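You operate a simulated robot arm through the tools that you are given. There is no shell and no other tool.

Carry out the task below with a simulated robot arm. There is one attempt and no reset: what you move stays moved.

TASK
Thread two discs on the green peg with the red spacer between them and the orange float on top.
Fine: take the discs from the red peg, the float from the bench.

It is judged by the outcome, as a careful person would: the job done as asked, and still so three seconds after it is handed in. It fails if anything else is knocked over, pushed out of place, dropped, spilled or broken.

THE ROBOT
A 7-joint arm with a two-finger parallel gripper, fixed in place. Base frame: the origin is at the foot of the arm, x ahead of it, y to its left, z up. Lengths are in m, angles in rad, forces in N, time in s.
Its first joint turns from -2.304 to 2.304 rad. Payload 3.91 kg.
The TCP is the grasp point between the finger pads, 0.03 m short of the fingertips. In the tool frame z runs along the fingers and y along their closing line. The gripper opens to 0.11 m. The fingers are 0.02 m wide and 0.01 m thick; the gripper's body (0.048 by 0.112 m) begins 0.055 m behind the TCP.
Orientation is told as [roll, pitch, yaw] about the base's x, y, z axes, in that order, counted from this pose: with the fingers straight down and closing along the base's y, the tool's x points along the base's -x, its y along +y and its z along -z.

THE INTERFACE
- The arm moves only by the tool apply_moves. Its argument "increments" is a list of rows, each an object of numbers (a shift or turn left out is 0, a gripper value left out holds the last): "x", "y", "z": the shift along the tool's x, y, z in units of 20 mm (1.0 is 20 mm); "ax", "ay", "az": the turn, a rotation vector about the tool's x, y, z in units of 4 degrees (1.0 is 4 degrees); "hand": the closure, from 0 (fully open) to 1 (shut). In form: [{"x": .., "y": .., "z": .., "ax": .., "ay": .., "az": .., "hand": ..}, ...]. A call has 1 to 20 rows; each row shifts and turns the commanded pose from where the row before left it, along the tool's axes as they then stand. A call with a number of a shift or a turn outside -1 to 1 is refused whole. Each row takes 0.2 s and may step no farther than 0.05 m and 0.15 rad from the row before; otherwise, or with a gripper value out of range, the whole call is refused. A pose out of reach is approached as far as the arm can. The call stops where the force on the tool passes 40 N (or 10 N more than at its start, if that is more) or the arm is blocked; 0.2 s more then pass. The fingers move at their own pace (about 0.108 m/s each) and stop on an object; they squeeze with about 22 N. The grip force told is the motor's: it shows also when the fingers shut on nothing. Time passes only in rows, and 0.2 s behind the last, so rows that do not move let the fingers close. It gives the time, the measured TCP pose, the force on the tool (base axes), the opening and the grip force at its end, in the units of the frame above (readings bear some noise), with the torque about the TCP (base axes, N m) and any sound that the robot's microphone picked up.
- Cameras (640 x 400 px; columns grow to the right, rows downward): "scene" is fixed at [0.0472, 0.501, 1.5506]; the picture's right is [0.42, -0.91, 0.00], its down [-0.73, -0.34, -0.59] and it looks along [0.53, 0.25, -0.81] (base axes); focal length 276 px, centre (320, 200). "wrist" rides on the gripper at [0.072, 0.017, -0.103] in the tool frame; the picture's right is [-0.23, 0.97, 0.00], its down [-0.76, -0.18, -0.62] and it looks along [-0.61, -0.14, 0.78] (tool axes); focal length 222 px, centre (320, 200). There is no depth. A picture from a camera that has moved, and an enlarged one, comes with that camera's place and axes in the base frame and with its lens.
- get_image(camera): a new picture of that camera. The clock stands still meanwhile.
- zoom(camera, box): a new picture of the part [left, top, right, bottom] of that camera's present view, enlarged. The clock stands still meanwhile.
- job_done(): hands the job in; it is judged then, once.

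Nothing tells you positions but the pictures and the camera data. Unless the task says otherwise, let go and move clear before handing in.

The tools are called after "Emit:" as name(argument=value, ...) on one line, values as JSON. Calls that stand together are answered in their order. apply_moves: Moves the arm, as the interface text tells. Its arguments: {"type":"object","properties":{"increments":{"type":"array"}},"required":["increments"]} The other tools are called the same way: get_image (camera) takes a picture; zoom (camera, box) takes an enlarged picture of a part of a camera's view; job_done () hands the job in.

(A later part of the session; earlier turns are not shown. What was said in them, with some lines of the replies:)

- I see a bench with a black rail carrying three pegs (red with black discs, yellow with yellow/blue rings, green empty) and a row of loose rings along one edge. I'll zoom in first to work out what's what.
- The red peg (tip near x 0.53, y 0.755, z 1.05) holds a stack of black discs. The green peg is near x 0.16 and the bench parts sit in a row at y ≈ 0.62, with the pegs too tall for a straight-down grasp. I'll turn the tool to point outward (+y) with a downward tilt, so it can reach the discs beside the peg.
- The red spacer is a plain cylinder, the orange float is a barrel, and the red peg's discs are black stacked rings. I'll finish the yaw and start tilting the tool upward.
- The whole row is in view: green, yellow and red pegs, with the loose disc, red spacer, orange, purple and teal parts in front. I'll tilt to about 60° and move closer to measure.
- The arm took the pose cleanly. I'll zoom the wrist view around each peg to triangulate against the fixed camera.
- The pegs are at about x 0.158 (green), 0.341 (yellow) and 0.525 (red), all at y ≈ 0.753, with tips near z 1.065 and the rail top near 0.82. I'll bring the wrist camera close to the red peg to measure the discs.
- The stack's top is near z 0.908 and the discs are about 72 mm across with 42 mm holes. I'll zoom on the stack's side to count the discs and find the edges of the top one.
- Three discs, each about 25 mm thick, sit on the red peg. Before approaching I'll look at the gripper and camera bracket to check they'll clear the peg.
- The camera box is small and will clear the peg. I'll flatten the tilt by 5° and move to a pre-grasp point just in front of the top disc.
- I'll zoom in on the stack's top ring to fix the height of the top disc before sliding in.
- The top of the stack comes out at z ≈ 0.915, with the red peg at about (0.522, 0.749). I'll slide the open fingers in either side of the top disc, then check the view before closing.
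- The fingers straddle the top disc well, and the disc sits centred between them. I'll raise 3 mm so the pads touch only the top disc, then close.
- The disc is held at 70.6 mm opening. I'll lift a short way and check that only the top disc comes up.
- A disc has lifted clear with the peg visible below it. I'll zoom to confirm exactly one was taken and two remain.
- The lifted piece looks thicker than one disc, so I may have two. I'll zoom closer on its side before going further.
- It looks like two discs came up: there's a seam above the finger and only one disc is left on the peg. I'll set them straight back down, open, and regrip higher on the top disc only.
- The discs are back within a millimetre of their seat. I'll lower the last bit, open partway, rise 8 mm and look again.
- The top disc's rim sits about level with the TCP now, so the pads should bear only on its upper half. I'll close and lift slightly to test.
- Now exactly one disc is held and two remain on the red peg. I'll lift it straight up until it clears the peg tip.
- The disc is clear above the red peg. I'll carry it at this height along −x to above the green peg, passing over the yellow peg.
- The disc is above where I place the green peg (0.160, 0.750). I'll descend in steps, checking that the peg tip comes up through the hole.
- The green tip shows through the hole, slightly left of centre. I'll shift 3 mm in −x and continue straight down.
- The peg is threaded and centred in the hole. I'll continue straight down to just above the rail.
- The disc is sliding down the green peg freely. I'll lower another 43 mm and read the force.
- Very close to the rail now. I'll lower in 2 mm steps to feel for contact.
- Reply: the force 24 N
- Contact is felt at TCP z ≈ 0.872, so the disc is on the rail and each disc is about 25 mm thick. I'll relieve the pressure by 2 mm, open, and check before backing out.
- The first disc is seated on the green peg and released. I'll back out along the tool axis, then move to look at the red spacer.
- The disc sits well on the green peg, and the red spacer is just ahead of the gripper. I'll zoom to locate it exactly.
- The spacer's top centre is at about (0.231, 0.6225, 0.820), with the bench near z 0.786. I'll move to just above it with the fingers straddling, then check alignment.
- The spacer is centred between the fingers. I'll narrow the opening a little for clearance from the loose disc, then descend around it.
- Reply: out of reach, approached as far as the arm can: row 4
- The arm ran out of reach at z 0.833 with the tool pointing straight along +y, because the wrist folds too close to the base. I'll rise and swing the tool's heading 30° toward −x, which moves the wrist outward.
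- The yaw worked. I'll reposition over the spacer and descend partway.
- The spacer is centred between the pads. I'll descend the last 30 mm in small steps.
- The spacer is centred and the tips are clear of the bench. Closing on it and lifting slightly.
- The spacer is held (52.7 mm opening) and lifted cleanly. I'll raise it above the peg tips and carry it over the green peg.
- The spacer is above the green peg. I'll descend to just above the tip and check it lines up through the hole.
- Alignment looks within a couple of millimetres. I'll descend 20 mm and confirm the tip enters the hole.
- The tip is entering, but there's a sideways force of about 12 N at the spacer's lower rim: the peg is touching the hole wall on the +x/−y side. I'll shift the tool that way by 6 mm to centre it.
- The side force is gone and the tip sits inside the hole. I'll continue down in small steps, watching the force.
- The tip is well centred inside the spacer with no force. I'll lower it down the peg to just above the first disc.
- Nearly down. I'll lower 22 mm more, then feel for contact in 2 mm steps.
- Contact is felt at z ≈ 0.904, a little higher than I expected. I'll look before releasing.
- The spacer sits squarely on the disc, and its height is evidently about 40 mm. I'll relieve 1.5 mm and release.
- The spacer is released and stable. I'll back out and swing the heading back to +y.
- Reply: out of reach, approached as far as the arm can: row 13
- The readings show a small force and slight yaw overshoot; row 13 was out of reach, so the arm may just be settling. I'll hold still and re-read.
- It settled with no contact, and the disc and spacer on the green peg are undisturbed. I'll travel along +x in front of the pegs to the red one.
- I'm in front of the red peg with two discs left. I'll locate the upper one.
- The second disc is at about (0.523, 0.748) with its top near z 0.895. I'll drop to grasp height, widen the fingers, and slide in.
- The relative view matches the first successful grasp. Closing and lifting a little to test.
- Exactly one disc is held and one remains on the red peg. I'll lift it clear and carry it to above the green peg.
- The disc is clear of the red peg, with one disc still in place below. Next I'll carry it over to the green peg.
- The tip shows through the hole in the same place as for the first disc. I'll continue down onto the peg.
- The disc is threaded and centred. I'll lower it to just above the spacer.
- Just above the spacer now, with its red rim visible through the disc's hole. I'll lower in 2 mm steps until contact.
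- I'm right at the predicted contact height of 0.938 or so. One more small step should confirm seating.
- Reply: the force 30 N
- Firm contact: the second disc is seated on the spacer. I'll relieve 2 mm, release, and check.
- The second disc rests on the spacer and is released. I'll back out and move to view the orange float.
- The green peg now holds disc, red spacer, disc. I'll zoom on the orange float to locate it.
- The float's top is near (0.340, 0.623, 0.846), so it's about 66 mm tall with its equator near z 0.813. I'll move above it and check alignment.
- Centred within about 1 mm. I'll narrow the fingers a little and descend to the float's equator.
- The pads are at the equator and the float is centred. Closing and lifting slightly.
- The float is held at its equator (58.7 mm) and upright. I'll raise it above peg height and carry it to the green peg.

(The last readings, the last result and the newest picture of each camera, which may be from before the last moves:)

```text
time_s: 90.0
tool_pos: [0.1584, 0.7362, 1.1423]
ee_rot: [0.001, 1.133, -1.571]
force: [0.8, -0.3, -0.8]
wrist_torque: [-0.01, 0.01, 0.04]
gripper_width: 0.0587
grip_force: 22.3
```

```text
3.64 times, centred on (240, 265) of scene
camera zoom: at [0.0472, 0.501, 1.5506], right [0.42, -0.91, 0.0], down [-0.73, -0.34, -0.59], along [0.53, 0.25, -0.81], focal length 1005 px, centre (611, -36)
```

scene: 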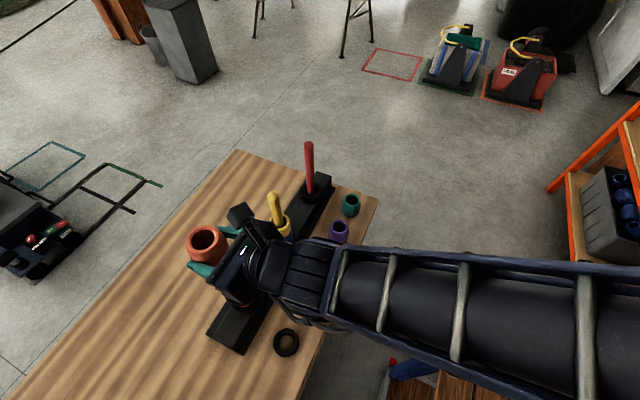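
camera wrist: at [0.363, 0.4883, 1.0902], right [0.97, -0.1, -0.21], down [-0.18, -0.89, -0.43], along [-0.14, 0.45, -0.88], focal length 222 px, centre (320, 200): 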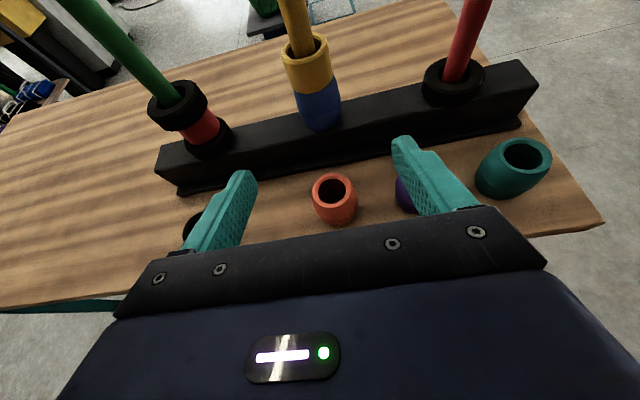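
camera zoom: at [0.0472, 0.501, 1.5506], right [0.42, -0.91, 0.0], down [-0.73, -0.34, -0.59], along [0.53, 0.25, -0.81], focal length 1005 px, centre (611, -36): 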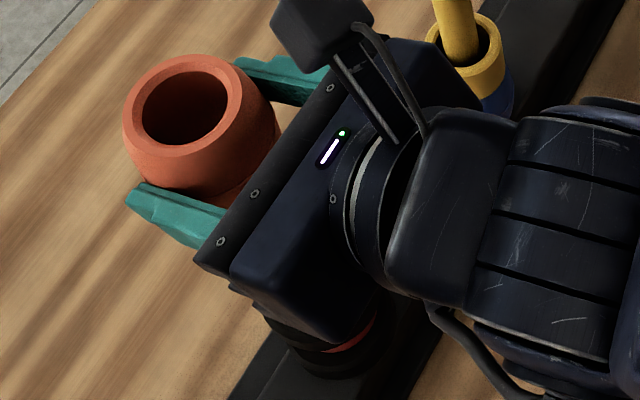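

The float is above the peg. I'll nudge +1 mm in y and lower to just above the tip.

Emit:
apply_moves(increments=[{"z": 0.045, "x": 0.021}, {"x": -0.68, "z": 0.317}, {"x": -0.68, "z": 0.317}, {"hand": 1}])

Emit:
zoom(camera="wrist", box=[240, 80, 400, 240])

Emit:
zoom(camera="scene", box=[190, 210, 290, 310])

```text
time_s: 91.0
tool_pos: [0.1572, 0.738, 1.1112]
ee_rot: [0.0, 1.134, -1.571]
force: [0.3, 0.4, -0.9]
wrist_torque: [0.0, 0.0, -0.02]
gripper_width: 0.0585
grip_force: 21.8
```

```text
2.50 times, centred on (320, 160) of wrist
camera zoom: at [0.175, 0.6742, 1.2218], right [0.97, -0.1, -0.21], down [-0.18, -0.89, -0.43], along [-0.14, 0.45, -0.88], focal length 555 px, centre (320, 300)
```

zoom: 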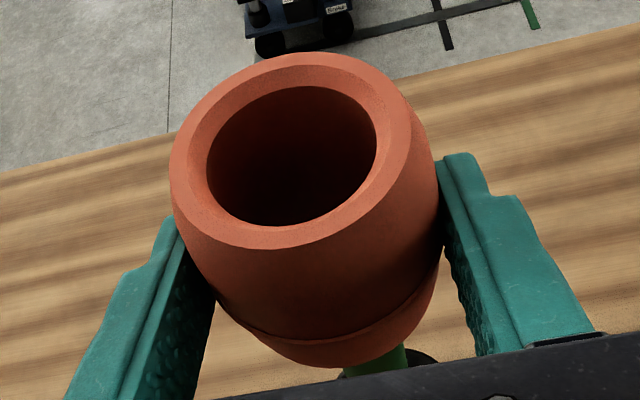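

```text
4.00 times, centred on (240, 260) of scene
camera zoom: at [0.0472, 0.501, 1.5506], right [0.42, -0.91, 0.0], down [-0.73, -0.34, -0.59], along [0.53, 0.25, -0.81], focal length 1106 px, centre (640, -40)
```

zoom: 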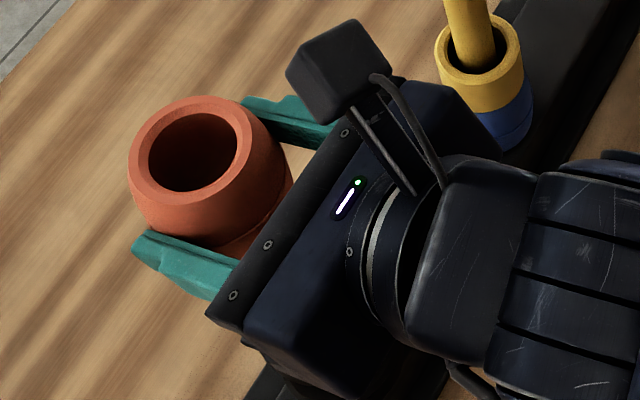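

Now I'll descend gently in 5 mm steps, watching for side force.

Emit:
apply_moves(increments=[{"x": -0.2266, "z": 0.1057, "y": 0.05}, {"x": -0.2266, "z": 0.1057}])

Emit:
zoom(camera="wrist", box=[240, 80, 400, 240])

```text
time_s: 91.6
tool_pos: [0.1596, 0.7383, 1.1002]
ee_rot: [0.001, 1.135, -1.57]
force: [0.8, 0.6, 0.0]
wrist_torque: [0.0, 0.01, -0.01]
gripper_width: 0.0586
grip_force: 22.1
```

```text
2.50 times, centred on (320, 160) of wrist
camera zoom: at [0.1766, 0.6752, 1.2112], right [0.97, -0.1, -0.21], down [-0.18, -0.89, -0.43], along [-0.14, 0.45, -0.88], focal length 555 px, centre (320, 300)
```

zoom: 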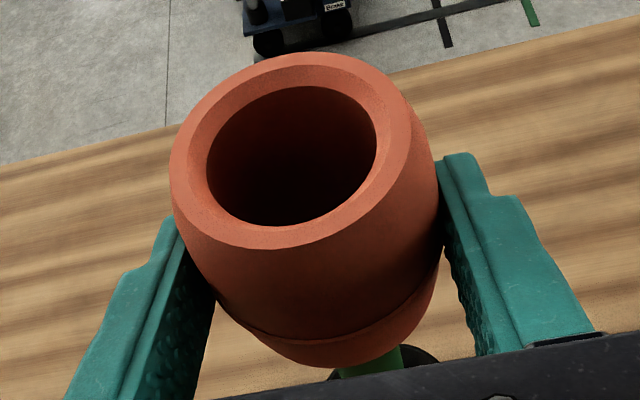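

Emit:
apply_moves(increments=[{"x": -0.2266, "z": 0.1057}, {"x": -0.2266, "z": 0.1057}])

Emit:
zoom(camera="wrist", box=[240, 80, 400, 240])

Emit:
zoom(camera="scene", box=[200, 220, 280, 300])

```text
time_s: 92.2
tool_pos: [0.1596, 0.7393, 1.0891]
ee_rot: [0.0, 1.135, -1.571]
force: [-0.3, 0.7, -0.8]
wrist_torque: [0.01, 0.0, 0.0]
gripper_width: 0.0587
grip_force: 21.7
```

```text
2.50 times, centred on (320, 160) of wrist
camera zoom: at [0.1766, 0.6747, 1.2014], right [0.97, -0.1, -0.21], down [-0.18, -0.89, -0.43], along [-0.14, 0.45, -0.88], focal length 555 px, centre (320, 300)
```

zoom: 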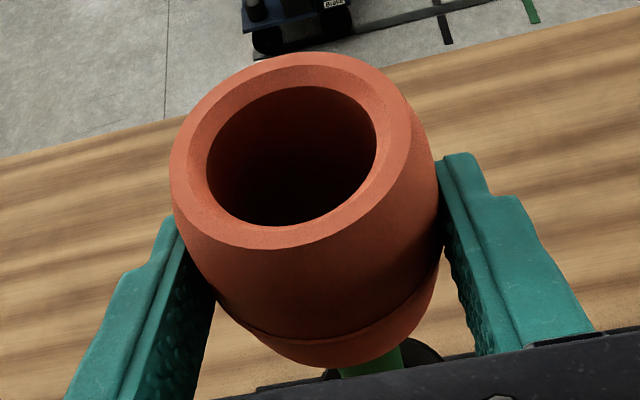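

```text
5.00 times, centred on (240, 260) of scene
camera zoom: at [0.0472, 0.501, 1.5506], right [0.42, -0.91, 0.0], down [-0.73, -0.34, -0.59], along [0.53, 0.25, -0.81], focal length 1382 px, centre (720, -100)
```

zoom: 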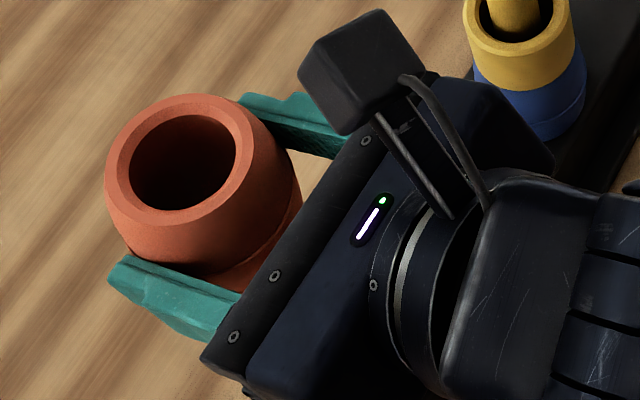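

No force with the float's bottom below the tip's height, so the tip has entered the hole. Continuing down with care.

Emit:
apply_moves(increments=[{"x": -0.2266, "z": 0.1057}, {"x": -0.2266, "z": 0.1057}, {"x": -0.2266, "z": 0.1057}])

Emit:
zoom(camera="wrist", box=[240, 80, 400, 240])

Emit:
zoom(camera="scene", box=[200, 220, 280, 300])

```text
time_s: 93.0
tool_pos: [0.1588, 0.7384, 1.0753]
ee_rot: [0.0, 1.134, -1.573]
force: [0.0, 0.6, -0.6]
wrist_torque: [-0.03, 0.03, 0.01]
gripper_width: 0.0587
grip_force: 22.0
```

```text
2.50 times, centred on (320, 160) of wrist
camera zoom: at [0.1757, 0.6749, 1.1865], right [0.97, -0.1, -0.21], down [-0.18, -0.89, -0.43], along [-0.14, 0.45, -0.88], focal length 555 px, centre (320, 300)
```

zoom: 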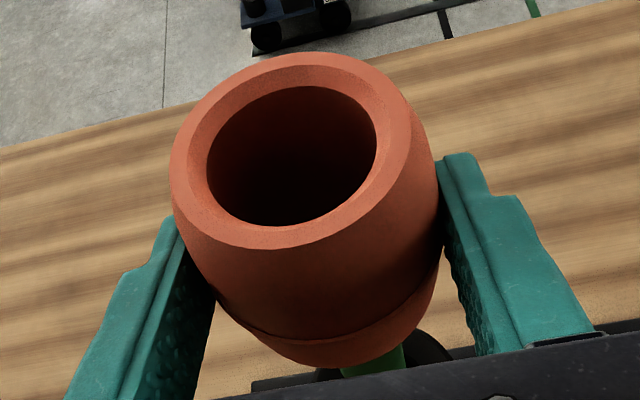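

```text
5.00 times, centred on (240, 260) of scene
camera zoom: at [0.0472, 0.501, 1.5506], right [0.42, -0.91, 0.0], down [-0.73, -0.34, -0.59], along [0.53, 0.25, -0.81], focal length 1382 px, centre (720, -100)
```

zoom: 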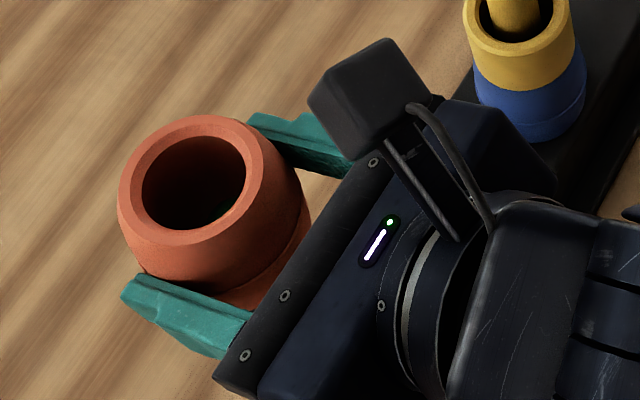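

Emit:
apply_moves(increments=[{"x": -0.2266, "z": 0.1057}, {"x": -0.2266, "z": 0.1057}, {"x": -0.2266, "z": 0.1057}, {"x": -0.2266, "z": 0.1057}])

Emit:
zoom(camera="wrist", box=[240, 80, 400, 240])

Emit:
zoom(camera="scene", box=[200, 220, 280, 300])

```text
time_s: 94.0
tool_pos: [0.1597, 0.7396, 1.0555]
ee_rot: [0.001, 1.134, -1.571]
force: [-0.7, -3.6, 0.7]
wrist_torque: [-0.02, 0.03, -0.02]
gripper_width: 0.0584
grip_force: 21.6
```

```text
2.50 times, centred on (320, 160) of wrist
camera zoom: at [0.1767, 0.6755, 1.1665], right [0.97, -0.1, -0.21], down [-0.18, -0.89, -0.43], along [-0.14, 0.45, -0.88], focal length 555 px, centre (320, 300)
```

zoom: 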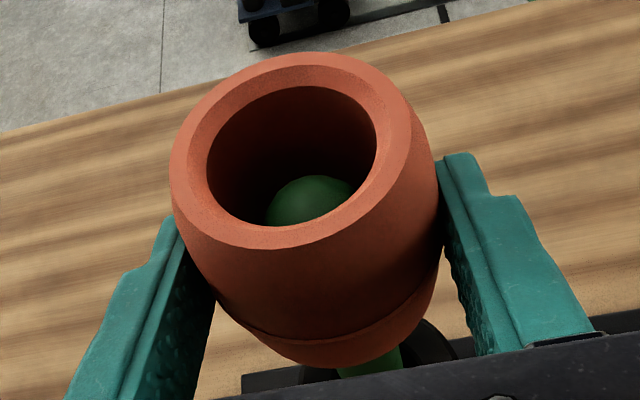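

```text
5.00 times, centred on (240, 260) of scene
camera zoom: at [0.0472, 0.501, 1.5506], right [0.42, -0.91, 0.0], down [-0.73, -0.34, -0.59], along [0.53, 0.25, -0.81], focal length 1382 px, centre (720, -100)
```

zoom: 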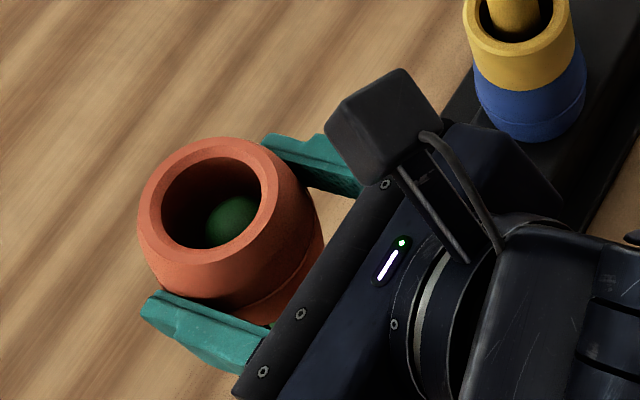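

The tip is visible inside the float, with a light −y side force (3.6 N). I'll ease 2 mm toward −y and −x and re-read.

Emit:
apply_moves(increments=[{"y": -0.08, "z": -0.0906, "x": -0.0423}, {"hand": 1}])

Emit:
zoom(camera="wrist", box=[240, 80, 400, 240])

```text
time_s: 94.6
tool_pos: [0.1567, 0.7373, 1.0545]
ee_rot: [0.001, 1.135, -1.574]
force: [-0.4, 0.3, -0.9]
wrist_torque: [0.01, 0.02, -0.03]
gripper_width: 0.0582
grip_force: 22.4
```

```text
2.50 times, centred on (320, 160) of wrist
camera zoom: at [0.1749, 0.6735, 1.1661], right [0.97, -0.1, -0.21], down [-0.18, -0.89, -0.43], along [-0.14, 0.45, -0.88], focal length 555 px, centre (320, 300)
```

zoom: 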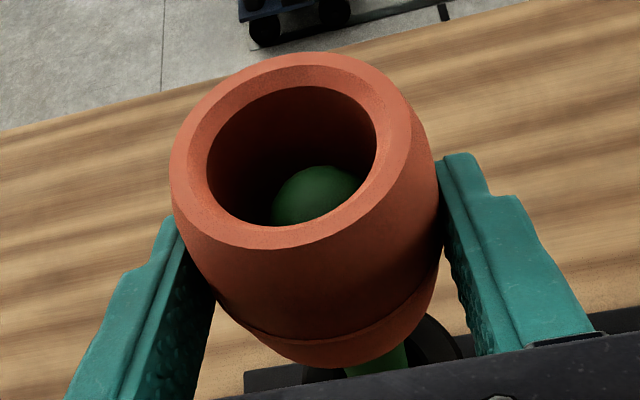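

Force is gone. Continuing down in 10 mm steps.

Emit:
apply_moves(increments=[{"x": -0.453, "z": 0.2113}, {"x": -0.453, "z": 0.2113}, {"x": -0.453, "z": 0.2113}])

Emit:
zoom(camera="wrist", box=[240, 80, 400, 240])

Emit:
zoom(camera="scene", box=[200, 230, 290, 320])

```text
time_s: 95.4
tool_pos: [0.1572, 0.7371, 1.0252]
ee_rot: [0.0, 1.134, -1.573]
force: [0.4, 0.0, -1.2]
wrist_torque: [0.0, 0.02, -0.04]
gripper_width: 0.0585
grip_force: 21.5
```

```text
2.50 times, centred on (320, 160) of wrist
camera zoom: at [0.1742, 0.6733, 1.1358], right [0.97, -0.1, -0.21], down [-0.18, -0.89, -0.43], along [-0.14, 0.45, -0.88], focal length 555 px, centre (320, 300)
```

zoom: 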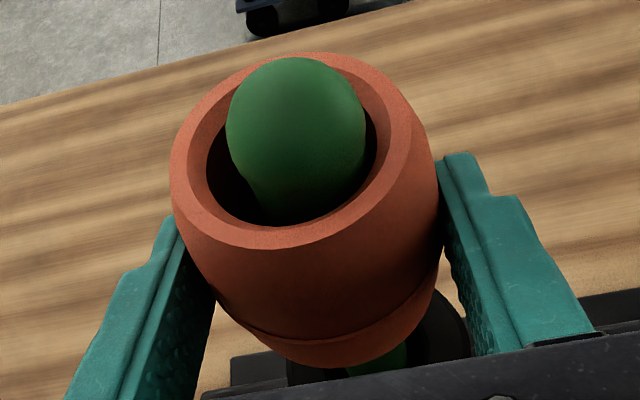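

```text
4.44 times, centred on (245, 275) of scene
camera zoom: at [0.0472, 0.501, 1.5506], right [0.42, -0.91, 0.0], down [-0.73, -0.34, -0.59], along [0.53, 0.25, -0.81], focal length 1228 px, centre (653, -133)
```

zoom: 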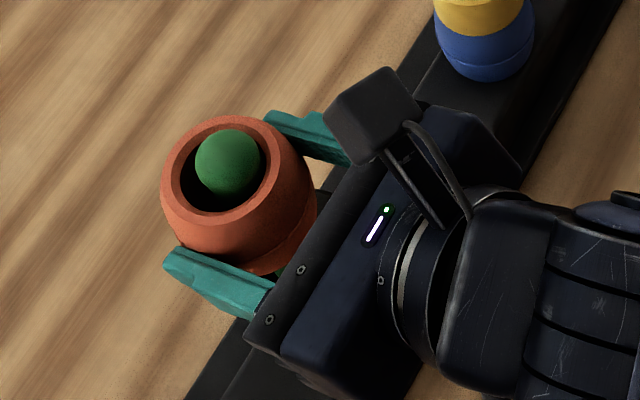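

The peg is passing through the float freely. Lowering another 35 mm, then I'll feel for contact.

Emit:
apply_moves(increments=[{"x": -0.453, "z": 0.2113}, {"x": -0.453, "z": 0.2113}, {"x": -0.453, "z": 0.2113}, {"x": -0.2266, "z": 0.1057}])

Emit:
zoom(camera="wrist", box=[240, 80, 400, 240])

Emit:
zoom(camera="scene", box=[200, 230, 290, 320])

```text
time_s: 96.4
tool_pos: [0.1566, 0.7385, 0.9907]
ee_rot: [0.001, 1.134, -1.57]
force: [0.1, 0.8, -0.3]
wrist_torque: [-0.04, 0.0, 0.01]
gripper_width: 0.0584
grip_force: 22.2
```

```text
2.50 times, centred on (320, 160) of wrist
camera zoom: at [0.1748, 0.6737, 1.1015], right [0.97, -0.1, -0.21], down [-0.18, -0.89, -0.43], along [-0.14, 0.45, -0.88], focal length 555 px, centre (320, 300)
```

zoom: 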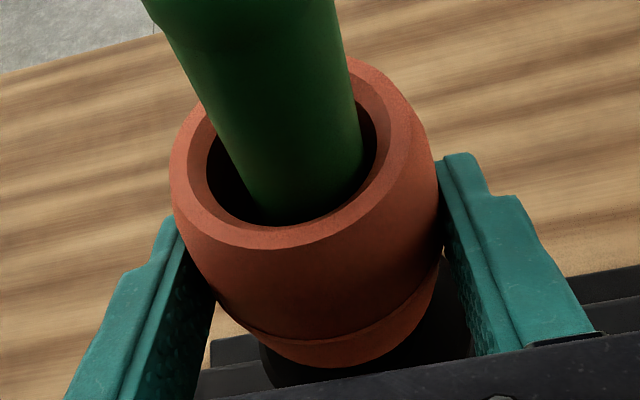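

```text
4.44 times, centred on (245, 275) of scene
camera zoom: at [0.0472, 0.501, 1.5506], right [0.42, -0.91, 0.0], down [-0.73, -0.34, -0.59], along [0.53, 0.25, -0.81], focal length 1228 px, centre (653, -133)
```

zoom: 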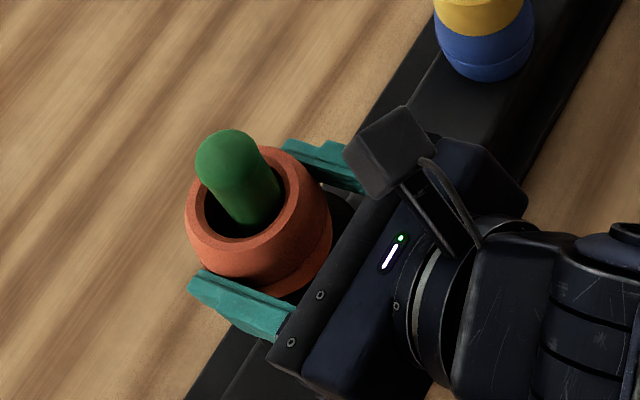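

Emit:
apply_moves(increments=[{"x": -0.2266, "z": 0.1057}, {"x": -0.1813, "z": 0.0845}, {"x": -0.0906, "z": 0.0423}, {"x": -0.0906, "z": 0.0423}])

```text
time_s: 97.4
tool_pos: [0.1576, 0.7366, 0.9778]
ee_rot: [0.001, 1.135, -1.57]
force: [-0.2, -0.4, -0.6]
wrist_torque: [0.0, 0.01, -0.04]
gripper_width: 0.0586
grip_force: 22.0
```

The float is a few millimetres above the disc with no contact yet. I'll continue in 2 mm steps.

Emit:
apply_moves(increments=[{"x": -0.0906, "z": 0.0423}, {"x": -0.0906, "z": 0.0423}])

```text
time_s: 98.0
tool_pos: [0.1578, 0.7358, 0.9732]
ee_rot: [-0.001, 1.136, -1.569]
force: [-0.9, -2.2, 6.9]
wrist_torque: [-0.07, -0.13, -0.01]
gripper_width: 0.0585
grip_force: 22.3
```

The float has touched down on the upper disc (7 N). Releasing now.

Emit:
apply_moves(increments=[{"x": 0.0227, "z": -0.0106}, {"hand": 0.4}, {"hand": 0.3}, {"hand": 0.2}])

Emit:
zoom(camera="wrist", box=[240, 80, 400, 240])

Emit:
zoom(camera="scene", box=[200, 230, 290, 320])

```text
time_s: 99.0
tool_pos: [0.1575, 0.7363, 0.974]
ee_rot: [-0.001, 1.135, -1.571]
force: [0.7, -0.7, 0.1]
wrist_torque: [-0.03, -0.02, 0.03]
gripper_width: 0.0882
grip_force: 0.1
```

```text
2.50 times, centred on (320, 160) of wrist
camera zoom: at [0.1745, 0.6725, 1.0843], right [0.97, -0.1, -0.21], down [-0.18, -0.89, -0.43], along [-0.14, 0.45, -0.88], focal length 555 px, centre (320, 300)
```

zoom: 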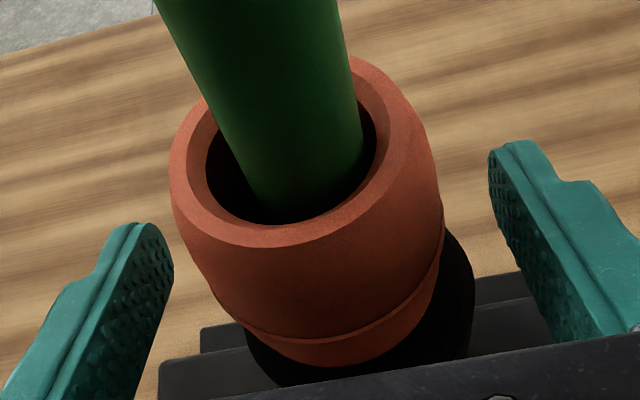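

```text
4.44 times, centred on (245, 275) of scene
camera zoom: at [0.0472, 0.501, 1.5506], right [0.42, -0.91, 0.0], down [-0.73, -0.34, -0.59], along [0.53, 0.25, -0.81], focal length 1228 px, centre (653, -133)
```

zoom: 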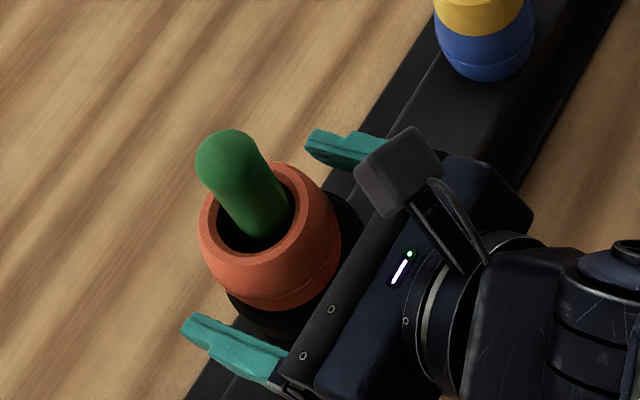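

The float is seated on the peg and released. I'll back straight out along the tool axis and inspect everything.

Emit:
apply_moves(increments=[{"z": -0.5}, {"z": -1}, {"z": -1}, {"z": -1}, {"z": -1}, {"z": -1}, {"z": -1}, {"x": 0.8, "z": -0.37}, {"x": 0.8, "z": -0.37}, {"x": 0.8, "z": -0.37}])

Emit:
get_image(camera="scene")

Emit:
get_image(camera="wrist")

Emit:
zoom(camera="scene", box=[200, 240, 290, 330])

Emit:
zoom(camera="scene", box=[270, 130, 390, 260])

```text
time_s: 101.2
tool_pos: [0.1577, 0.6189, 1.0828]
ee_rot: [-0.001, 1.135, -1.571]
force: [0.6, -0.2, 0.0]
wrist_torque: [-0.01, -0.01, 0.01]
gripper_width: 0.0883
grip_force: 0.0
```

```text
taken
```

scene: 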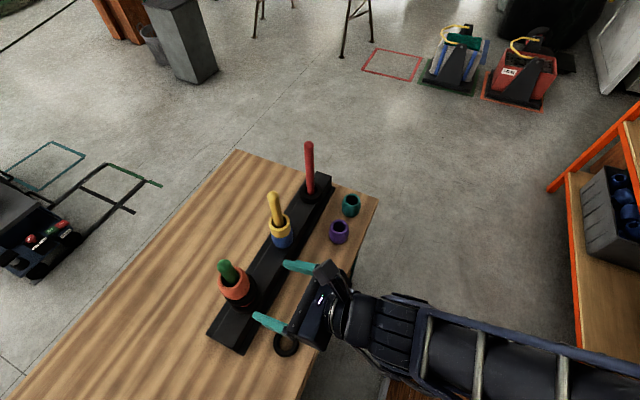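

```text
taken
camera wrist: at [0.1754, 0.555, 1.1932], right [0.97, -0.1, -0.21], down [-0.18, -0.89, -0.43], along [-0.14, 0.45, -0.88], focal length 222 px, centre (320, 200)
```

wrist: 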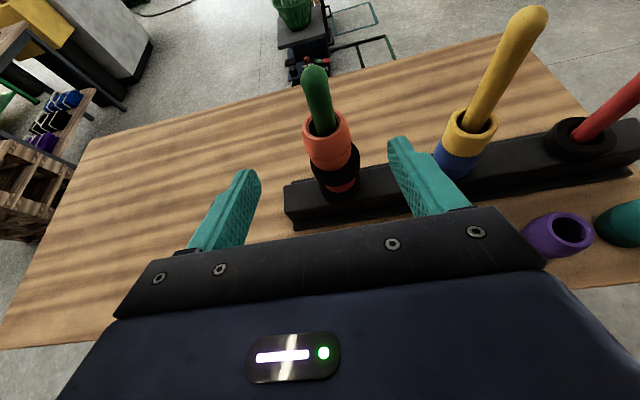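

```text
4.44 times, centred on (245, 285) of scene
camera zoom: at [0.0472, 0.501, 1.5506], right [0.42, -0.91, 0.0], down [-0.73, -0.34, -0.59], along [0.53, 0.25, -0.81], focal length 1228 px, centre (653, -178)
```

zoom: 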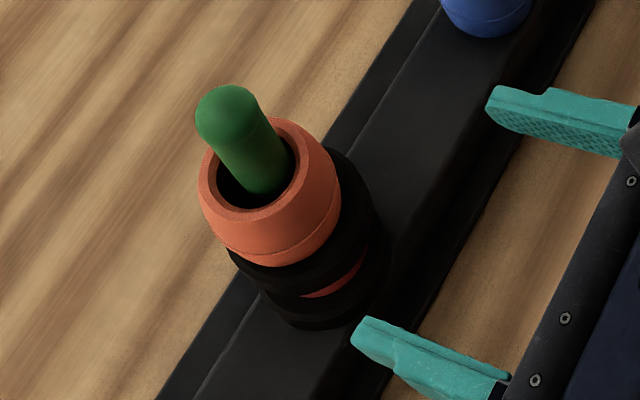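

```text
3.08 times, centred on (330, 195) of scene
camera zoom: at [0.0472, 0.501, 1.5506], right [0.42, -0.91, 0.0], down [-0.73, -0.34, -0.59], along [0.53, 0.25, -0.81], focal length 850 px, centre (289, 215)
```

zoom: 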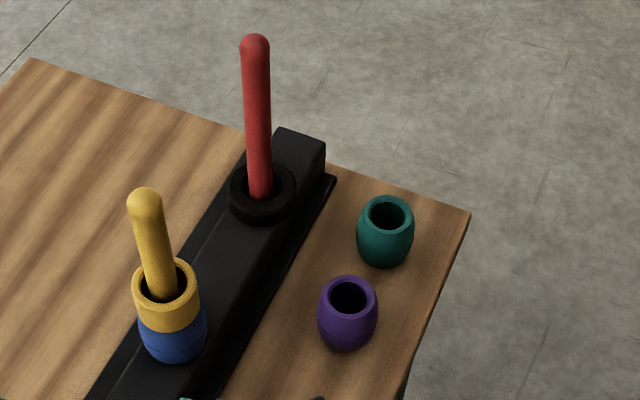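

From bottom to top the green peg holds a disc, the red spacer, a disc and the orange float, and everything else looks untouched. I'll take one last close look at the stack before handing in.

Emit:
zoom(camera="wrist", box=[270, 60, 400, 220])

Emit:
zoom(camera="scene", box=[250, 300, 330, 370])

```text
2.50 times, centred on (335, 140) of wrist
camera zoom: at [0.1754, 0.555, 1.1932], right [0.97, -0.1, -0.21], down [-0.18, -0.89, -0.43], along [-0.14, 0.45, -0.88], focal length 555 px, centre (282, 350)
```

zoom: 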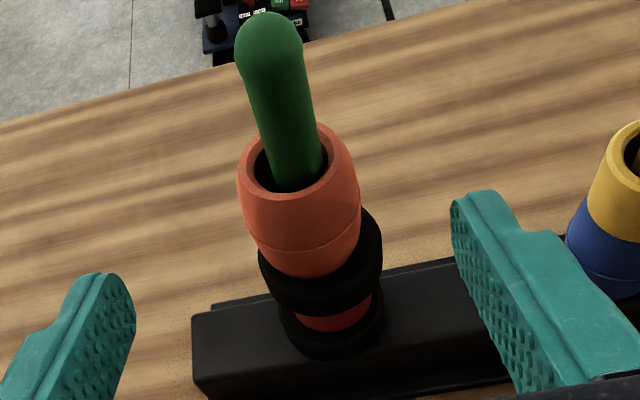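

```text
5.71 times, centred on (290, 335) of scene
camera zoom: at [0.0472, 0.501, 1.5506], right [0.42, -0.91, 0.0], down [-0.73, -0.34, -0.59], along [0.53, 0.25, -0.81], focal length 1579 px, centre (491, -571)
```

zoom: 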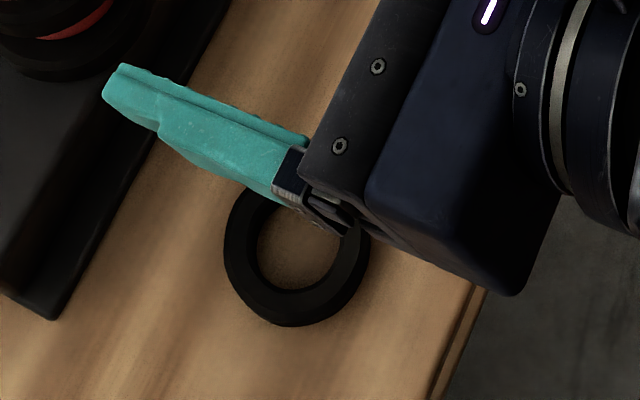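

The stack is seated and correct: disc, red spacer, disc, orange float. The loose disc and the other parts are undisturbed, and the gripper is empty and clear, so I'm handing in.

Emit:
job_done()

```text
The job is handed in.
```

The green peg now holds, from bottom to top, a disc, the red spacer, a second disc and the orange float. I've handed the job in.

- **Where parts came from:** both discs came off the red peg, which still has one disc on it. The spacer and the float came from the bench.
- **One regrip:** my first grasp on the red peg lifted two discs together. I set them straight back down on the peg and took only the top one.
- **Light contact:** the spacer briefly pressed sideways on the peg as it went on, and the float touched it lightly. I re-centred each before lowering it.
- **Final check:** in the last pictures the stack was seated and the gripper was empty and clear. The loose disc, the purple and teal floats, and the parts on the yellow peg looked undisturbed.
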